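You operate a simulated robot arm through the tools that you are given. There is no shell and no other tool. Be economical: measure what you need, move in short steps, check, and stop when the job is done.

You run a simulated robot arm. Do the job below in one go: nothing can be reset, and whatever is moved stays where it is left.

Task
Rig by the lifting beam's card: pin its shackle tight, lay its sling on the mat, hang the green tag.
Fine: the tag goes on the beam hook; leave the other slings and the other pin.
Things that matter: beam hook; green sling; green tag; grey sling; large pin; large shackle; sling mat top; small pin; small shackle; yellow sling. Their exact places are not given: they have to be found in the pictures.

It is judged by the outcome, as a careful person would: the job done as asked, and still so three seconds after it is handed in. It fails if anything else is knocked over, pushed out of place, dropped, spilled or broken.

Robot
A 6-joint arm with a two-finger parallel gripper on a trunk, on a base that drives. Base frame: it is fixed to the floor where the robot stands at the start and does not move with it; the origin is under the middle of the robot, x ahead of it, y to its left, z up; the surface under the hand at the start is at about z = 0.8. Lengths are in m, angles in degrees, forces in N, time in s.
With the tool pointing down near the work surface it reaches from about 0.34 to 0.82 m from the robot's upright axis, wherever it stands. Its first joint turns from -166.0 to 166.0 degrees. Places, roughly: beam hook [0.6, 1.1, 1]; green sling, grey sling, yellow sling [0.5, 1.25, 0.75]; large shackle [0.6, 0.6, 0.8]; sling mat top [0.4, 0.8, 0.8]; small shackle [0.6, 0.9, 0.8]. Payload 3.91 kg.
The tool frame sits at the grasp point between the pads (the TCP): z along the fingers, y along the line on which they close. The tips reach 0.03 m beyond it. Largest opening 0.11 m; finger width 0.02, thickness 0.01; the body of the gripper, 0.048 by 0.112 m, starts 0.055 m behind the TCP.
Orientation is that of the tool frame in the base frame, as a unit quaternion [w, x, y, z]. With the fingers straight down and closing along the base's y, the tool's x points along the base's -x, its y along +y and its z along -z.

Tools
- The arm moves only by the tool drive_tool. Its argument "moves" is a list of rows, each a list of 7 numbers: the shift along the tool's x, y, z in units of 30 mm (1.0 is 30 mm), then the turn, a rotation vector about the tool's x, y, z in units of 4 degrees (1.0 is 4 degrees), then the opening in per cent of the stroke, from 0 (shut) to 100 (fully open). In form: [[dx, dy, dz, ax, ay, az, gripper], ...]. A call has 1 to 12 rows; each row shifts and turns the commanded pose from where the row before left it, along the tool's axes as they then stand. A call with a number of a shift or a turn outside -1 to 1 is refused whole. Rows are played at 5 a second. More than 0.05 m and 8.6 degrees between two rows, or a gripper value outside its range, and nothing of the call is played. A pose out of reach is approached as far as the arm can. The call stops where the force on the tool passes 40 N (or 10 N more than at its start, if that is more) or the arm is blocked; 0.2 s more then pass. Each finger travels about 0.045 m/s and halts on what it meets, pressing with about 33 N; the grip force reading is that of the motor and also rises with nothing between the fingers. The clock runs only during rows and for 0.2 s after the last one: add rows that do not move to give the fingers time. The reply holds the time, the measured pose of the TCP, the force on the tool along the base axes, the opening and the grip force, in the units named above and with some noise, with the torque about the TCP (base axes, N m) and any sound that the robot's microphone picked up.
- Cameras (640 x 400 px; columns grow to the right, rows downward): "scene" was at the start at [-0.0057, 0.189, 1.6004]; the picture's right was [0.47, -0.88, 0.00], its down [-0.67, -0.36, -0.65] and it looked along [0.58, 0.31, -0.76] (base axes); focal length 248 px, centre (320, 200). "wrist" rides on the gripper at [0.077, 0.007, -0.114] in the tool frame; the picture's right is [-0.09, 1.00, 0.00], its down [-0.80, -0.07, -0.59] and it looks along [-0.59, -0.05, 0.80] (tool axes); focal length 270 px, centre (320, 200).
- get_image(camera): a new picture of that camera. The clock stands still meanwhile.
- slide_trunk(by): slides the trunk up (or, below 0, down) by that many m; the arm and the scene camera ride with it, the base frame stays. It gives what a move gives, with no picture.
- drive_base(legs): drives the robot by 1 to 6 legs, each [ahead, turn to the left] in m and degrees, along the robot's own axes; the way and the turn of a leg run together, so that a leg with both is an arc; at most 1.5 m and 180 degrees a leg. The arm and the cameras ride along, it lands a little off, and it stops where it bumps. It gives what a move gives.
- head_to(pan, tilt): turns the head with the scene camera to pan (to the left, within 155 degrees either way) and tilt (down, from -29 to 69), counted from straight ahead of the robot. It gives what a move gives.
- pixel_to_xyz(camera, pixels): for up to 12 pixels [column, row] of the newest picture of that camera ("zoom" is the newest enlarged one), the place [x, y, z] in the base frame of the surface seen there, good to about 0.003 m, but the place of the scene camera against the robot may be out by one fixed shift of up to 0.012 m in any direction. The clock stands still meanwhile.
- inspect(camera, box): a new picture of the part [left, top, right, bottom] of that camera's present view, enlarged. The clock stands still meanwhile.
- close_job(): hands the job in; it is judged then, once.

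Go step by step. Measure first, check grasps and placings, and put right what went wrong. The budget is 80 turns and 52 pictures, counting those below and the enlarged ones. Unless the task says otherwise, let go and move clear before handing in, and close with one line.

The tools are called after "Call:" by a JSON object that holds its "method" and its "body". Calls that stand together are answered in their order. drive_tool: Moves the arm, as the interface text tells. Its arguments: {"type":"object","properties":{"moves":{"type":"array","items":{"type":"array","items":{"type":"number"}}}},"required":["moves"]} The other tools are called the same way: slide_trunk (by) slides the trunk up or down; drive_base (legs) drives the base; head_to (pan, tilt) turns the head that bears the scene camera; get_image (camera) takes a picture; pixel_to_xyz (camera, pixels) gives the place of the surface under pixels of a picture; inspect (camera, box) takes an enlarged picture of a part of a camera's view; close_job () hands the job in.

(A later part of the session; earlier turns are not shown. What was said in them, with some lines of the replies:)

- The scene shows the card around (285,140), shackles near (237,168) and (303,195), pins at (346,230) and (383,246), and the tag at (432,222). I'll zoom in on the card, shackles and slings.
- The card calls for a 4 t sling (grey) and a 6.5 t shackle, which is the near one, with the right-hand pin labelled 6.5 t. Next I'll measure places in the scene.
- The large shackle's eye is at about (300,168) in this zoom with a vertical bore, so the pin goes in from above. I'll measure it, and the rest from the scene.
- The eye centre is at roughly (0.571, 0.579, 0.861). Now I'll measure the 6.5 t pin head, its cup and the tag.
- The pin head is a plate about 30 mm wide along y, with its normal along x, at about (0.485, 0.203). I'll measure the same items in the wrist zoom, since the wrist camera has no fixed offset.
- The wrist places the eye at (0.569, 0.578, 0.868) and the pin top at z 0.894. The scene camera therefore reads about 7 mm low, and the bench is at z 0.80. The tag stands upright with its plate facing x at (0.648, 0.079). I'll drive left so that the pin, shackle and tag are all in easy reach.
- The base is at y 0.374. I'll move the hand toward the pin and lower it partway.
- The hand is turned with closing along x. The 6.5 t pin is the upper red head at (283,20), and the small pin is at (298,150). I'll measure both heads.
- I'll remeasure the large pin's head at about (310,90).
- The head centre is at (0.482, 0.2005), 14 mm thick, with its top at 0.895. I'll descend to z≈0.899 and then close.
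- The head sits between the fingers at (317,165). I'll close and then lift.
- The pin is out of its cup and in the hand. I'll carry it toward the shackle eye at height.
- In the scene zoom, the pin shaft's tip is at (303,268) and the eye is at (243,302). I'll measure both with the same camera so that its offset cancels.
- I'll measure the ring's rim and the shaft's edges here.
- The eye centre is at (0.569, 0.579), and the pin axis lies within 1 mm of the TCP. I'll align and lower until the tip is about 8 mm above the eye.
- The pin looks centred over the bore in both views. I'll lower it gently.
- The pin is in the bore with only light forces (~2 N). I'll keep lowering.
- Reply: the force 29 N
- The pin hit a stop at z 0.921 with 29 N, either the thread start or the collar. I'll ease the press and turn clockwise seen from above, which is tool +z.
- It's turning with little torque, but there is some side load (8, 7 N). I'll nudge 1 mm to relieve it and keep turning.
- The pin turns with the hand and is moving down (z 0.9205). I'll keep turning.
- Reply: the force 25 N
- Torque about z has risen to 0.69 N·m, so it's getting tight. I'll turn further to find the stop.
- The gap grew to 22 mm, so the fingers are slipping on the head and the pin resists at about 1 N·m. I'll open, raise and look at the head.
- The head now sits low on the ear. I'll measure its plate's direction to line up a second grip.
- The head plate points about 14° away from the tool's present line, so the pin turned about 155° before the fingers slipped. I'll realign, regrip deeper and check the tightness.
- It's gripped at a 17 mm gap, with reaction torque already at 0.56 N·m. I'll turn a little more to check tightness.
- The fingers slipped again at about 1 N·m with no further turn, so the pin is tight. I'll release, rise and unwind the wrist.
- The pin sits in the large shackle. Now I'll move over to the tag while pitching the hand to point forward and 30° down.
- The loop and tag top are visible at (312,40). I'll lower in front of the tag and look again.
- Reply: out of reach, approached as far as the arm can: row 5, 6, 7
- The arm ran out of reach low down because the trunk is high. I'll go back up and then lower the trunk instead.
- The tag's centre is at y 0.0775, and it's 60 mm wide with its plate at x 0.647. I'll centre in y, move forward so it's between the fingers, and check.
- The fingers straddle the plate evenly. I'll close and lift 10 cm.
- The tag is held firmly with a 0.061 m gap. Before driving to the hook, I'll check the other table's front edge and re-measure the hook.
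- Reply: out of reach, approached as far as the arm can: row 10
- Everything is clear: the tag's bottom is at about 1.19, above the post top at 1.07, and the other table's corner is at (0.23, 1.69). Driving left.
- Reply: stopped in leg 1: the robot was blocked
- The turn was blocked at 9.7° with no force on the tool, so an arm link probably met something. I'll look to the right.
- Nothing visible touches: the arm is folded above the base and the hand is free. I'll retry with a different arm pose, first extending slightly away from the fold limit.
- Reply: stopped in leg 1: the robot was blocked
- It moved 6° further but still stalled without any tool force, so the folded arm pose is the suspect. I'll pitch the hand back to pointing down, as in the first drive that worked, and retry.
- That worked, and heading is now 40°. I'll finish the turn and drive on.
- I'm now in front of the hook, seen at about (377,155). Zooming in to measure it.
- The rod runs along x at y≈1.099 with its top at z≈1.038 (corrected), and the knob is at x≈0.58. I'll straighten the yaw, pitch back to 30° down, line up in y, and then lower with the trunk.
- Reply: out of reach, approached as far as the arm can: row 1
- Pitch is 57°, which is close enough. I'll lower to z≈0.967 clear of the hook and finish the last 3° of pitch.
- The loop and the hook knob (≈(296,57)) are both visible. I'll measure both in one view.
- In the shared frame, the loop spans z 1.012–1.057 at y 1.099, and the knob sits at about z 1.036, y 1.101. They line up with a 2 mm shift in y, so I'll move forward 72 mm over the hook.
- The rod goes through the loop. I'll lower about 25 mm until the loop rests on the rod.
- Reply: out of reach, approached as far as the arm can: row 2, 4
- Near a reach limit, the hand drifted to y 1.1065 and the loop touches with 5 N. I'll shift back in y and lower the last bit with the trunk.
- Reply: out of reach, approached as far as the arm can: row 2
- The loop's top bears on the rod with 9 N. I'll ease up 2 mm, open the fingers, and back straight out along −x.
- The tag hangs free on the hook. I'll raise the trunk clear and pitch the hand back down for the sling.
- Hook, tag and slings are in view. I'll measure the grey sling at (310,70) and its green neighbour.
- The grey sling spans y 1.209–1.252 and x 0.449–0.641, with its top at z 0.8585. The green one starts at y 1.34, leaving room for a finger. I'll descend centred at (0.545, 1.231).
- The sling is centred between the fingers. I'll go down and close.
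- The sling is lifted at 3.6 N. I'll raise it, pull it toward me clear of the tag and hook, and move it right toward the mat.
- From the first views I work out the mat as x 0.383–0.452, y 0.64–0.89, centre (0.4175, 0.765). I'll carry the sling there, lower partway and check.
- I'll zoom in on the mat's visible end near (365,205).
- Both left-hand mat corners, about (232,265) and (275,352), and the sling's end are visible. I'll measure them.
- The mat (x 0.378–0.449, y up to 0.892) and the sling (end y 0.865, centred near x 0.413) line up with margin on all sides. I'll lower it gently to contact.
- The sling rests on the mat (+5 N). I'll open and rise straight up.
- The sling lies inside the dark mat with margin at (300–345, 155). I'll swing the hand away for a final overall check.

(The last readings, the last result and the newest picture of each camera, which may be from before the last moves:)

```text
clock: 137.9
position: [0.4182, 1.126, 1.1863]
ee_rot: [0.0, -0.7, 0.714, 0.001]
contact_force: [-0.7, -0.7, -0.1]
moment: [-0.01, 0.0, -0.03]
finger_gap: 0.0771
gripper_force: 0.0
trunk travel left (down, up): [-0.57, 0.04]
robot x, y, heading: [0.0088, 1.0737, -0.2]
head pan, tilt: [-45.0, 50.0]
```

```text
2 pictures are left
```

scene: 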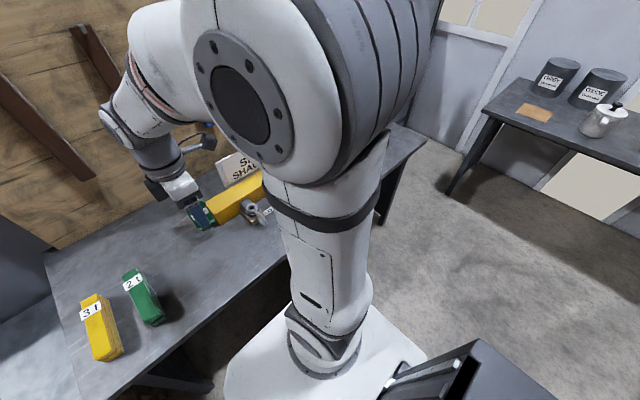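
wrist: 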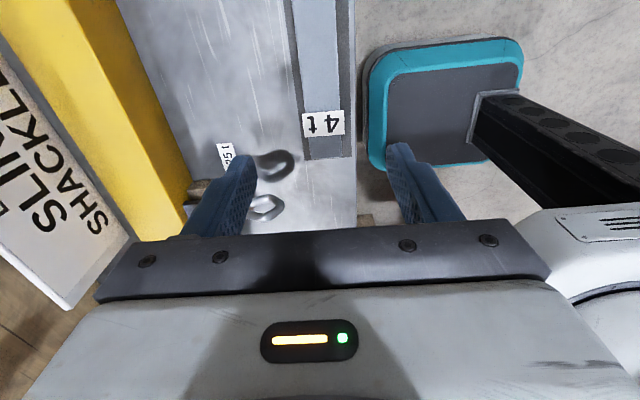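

The arm hides the mat from here. I'll swing the hand back over at height for one wrist look at the sling's right end and the pin.

Call:
{"method": "drive_tool", "body": {"moves": [[1, 0, 0, 0, 0, 0, 70], [1, 0, 0, 0, 0, 0, 70], [1, 0, 0, 0, 0, 0, 70], [1, 0, 0, 0, 0, 0, 70], [1, 0, 0, 0, 0, 0, 70], [1, 0, 0, 0, 0, 0, 70], [1, 0, 0, 0, 0, 0, 70], [1, 0, 0, 0, 0, 0, 70], [1, 0, 0, 0, 0, 0, 70], [1, 0, 0, 0, 0, 0, 70], [1, 0, 0, 0, 0, 0, 70], [1, 0, 0, 0, 0, 0, 70]]}}

Call:
{"method": "drive_tool", "body": {"moves": [[1, 0, 0, 0, 0, 0, 70], [1, 0, 0, 0, 0, 0, 70], [1, 0, 0, 0, 0, 0, 70], [1, 0, 0, 0, 0, 0, 70], [0, 0, 0, 0, 0, 0, 70]]}}

Call:
{"method": "get_image", "body": {"camera": "wrist"}}

```text
clock: 140.5
position: [0.4125, 0.7653, 1.1858]
ee_rot: [-0.001, -0.7, 0.714, 0.0]
contact_force: [-0.6, 0.4, 0.2]
moment: [0.0, -0.03, 0.01]
finger_gap: 0.077
gripper_force: 0.1
trunk travel left (down, up): [-0.57, 0.04]
robot x, y, heading: [0.0091, 1.0717, -0.3]
head pan, tilt: [-45.0, 50.0]
```

```text
clock: 141.7
position: [0.4074, 0.6473, 1.1855]
ee_rot: [-0.001, -0.701, 0.713, 0.0]
contact_force: [-0.5, -0.4, -0.3]
moment: [-0.01, 0.01, -0.01]
finger_gap: 0.077
gripper_force: 0.1
trunk travel left (down, up): [-0.57, 0.04]
robot x, y, heading: [0.0043, 1.0709, -0.2]
head pan, tilt: [-45.0, 50.0]
```

```text
1 pictures are left
```

wrist: 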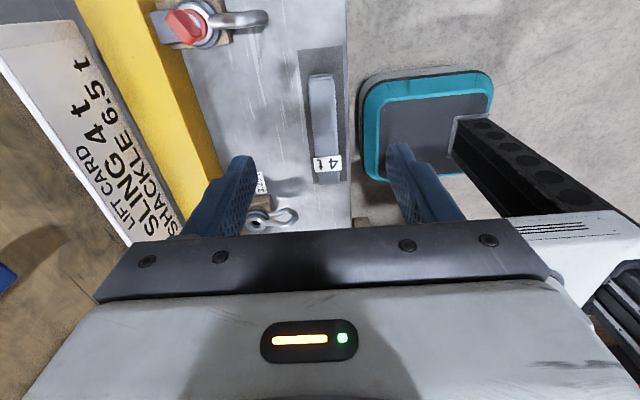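

The sling lies wholly inside the mat at (322,115), the red pin is seated in the large shackle at (190,25), and the tag was last seen hanging on the hook. The hand is clear, so I'll hand the job in.

Call:
{"method": "close_job", "body": {}}

```text
The job is handed in.
```

The job is handed in: the 6.5 t pin is screwed tight in the large shackle, the grey 4 t sling lies on the mat, and the green tag hangs on the beam hook. I left the other pin and slings alone.
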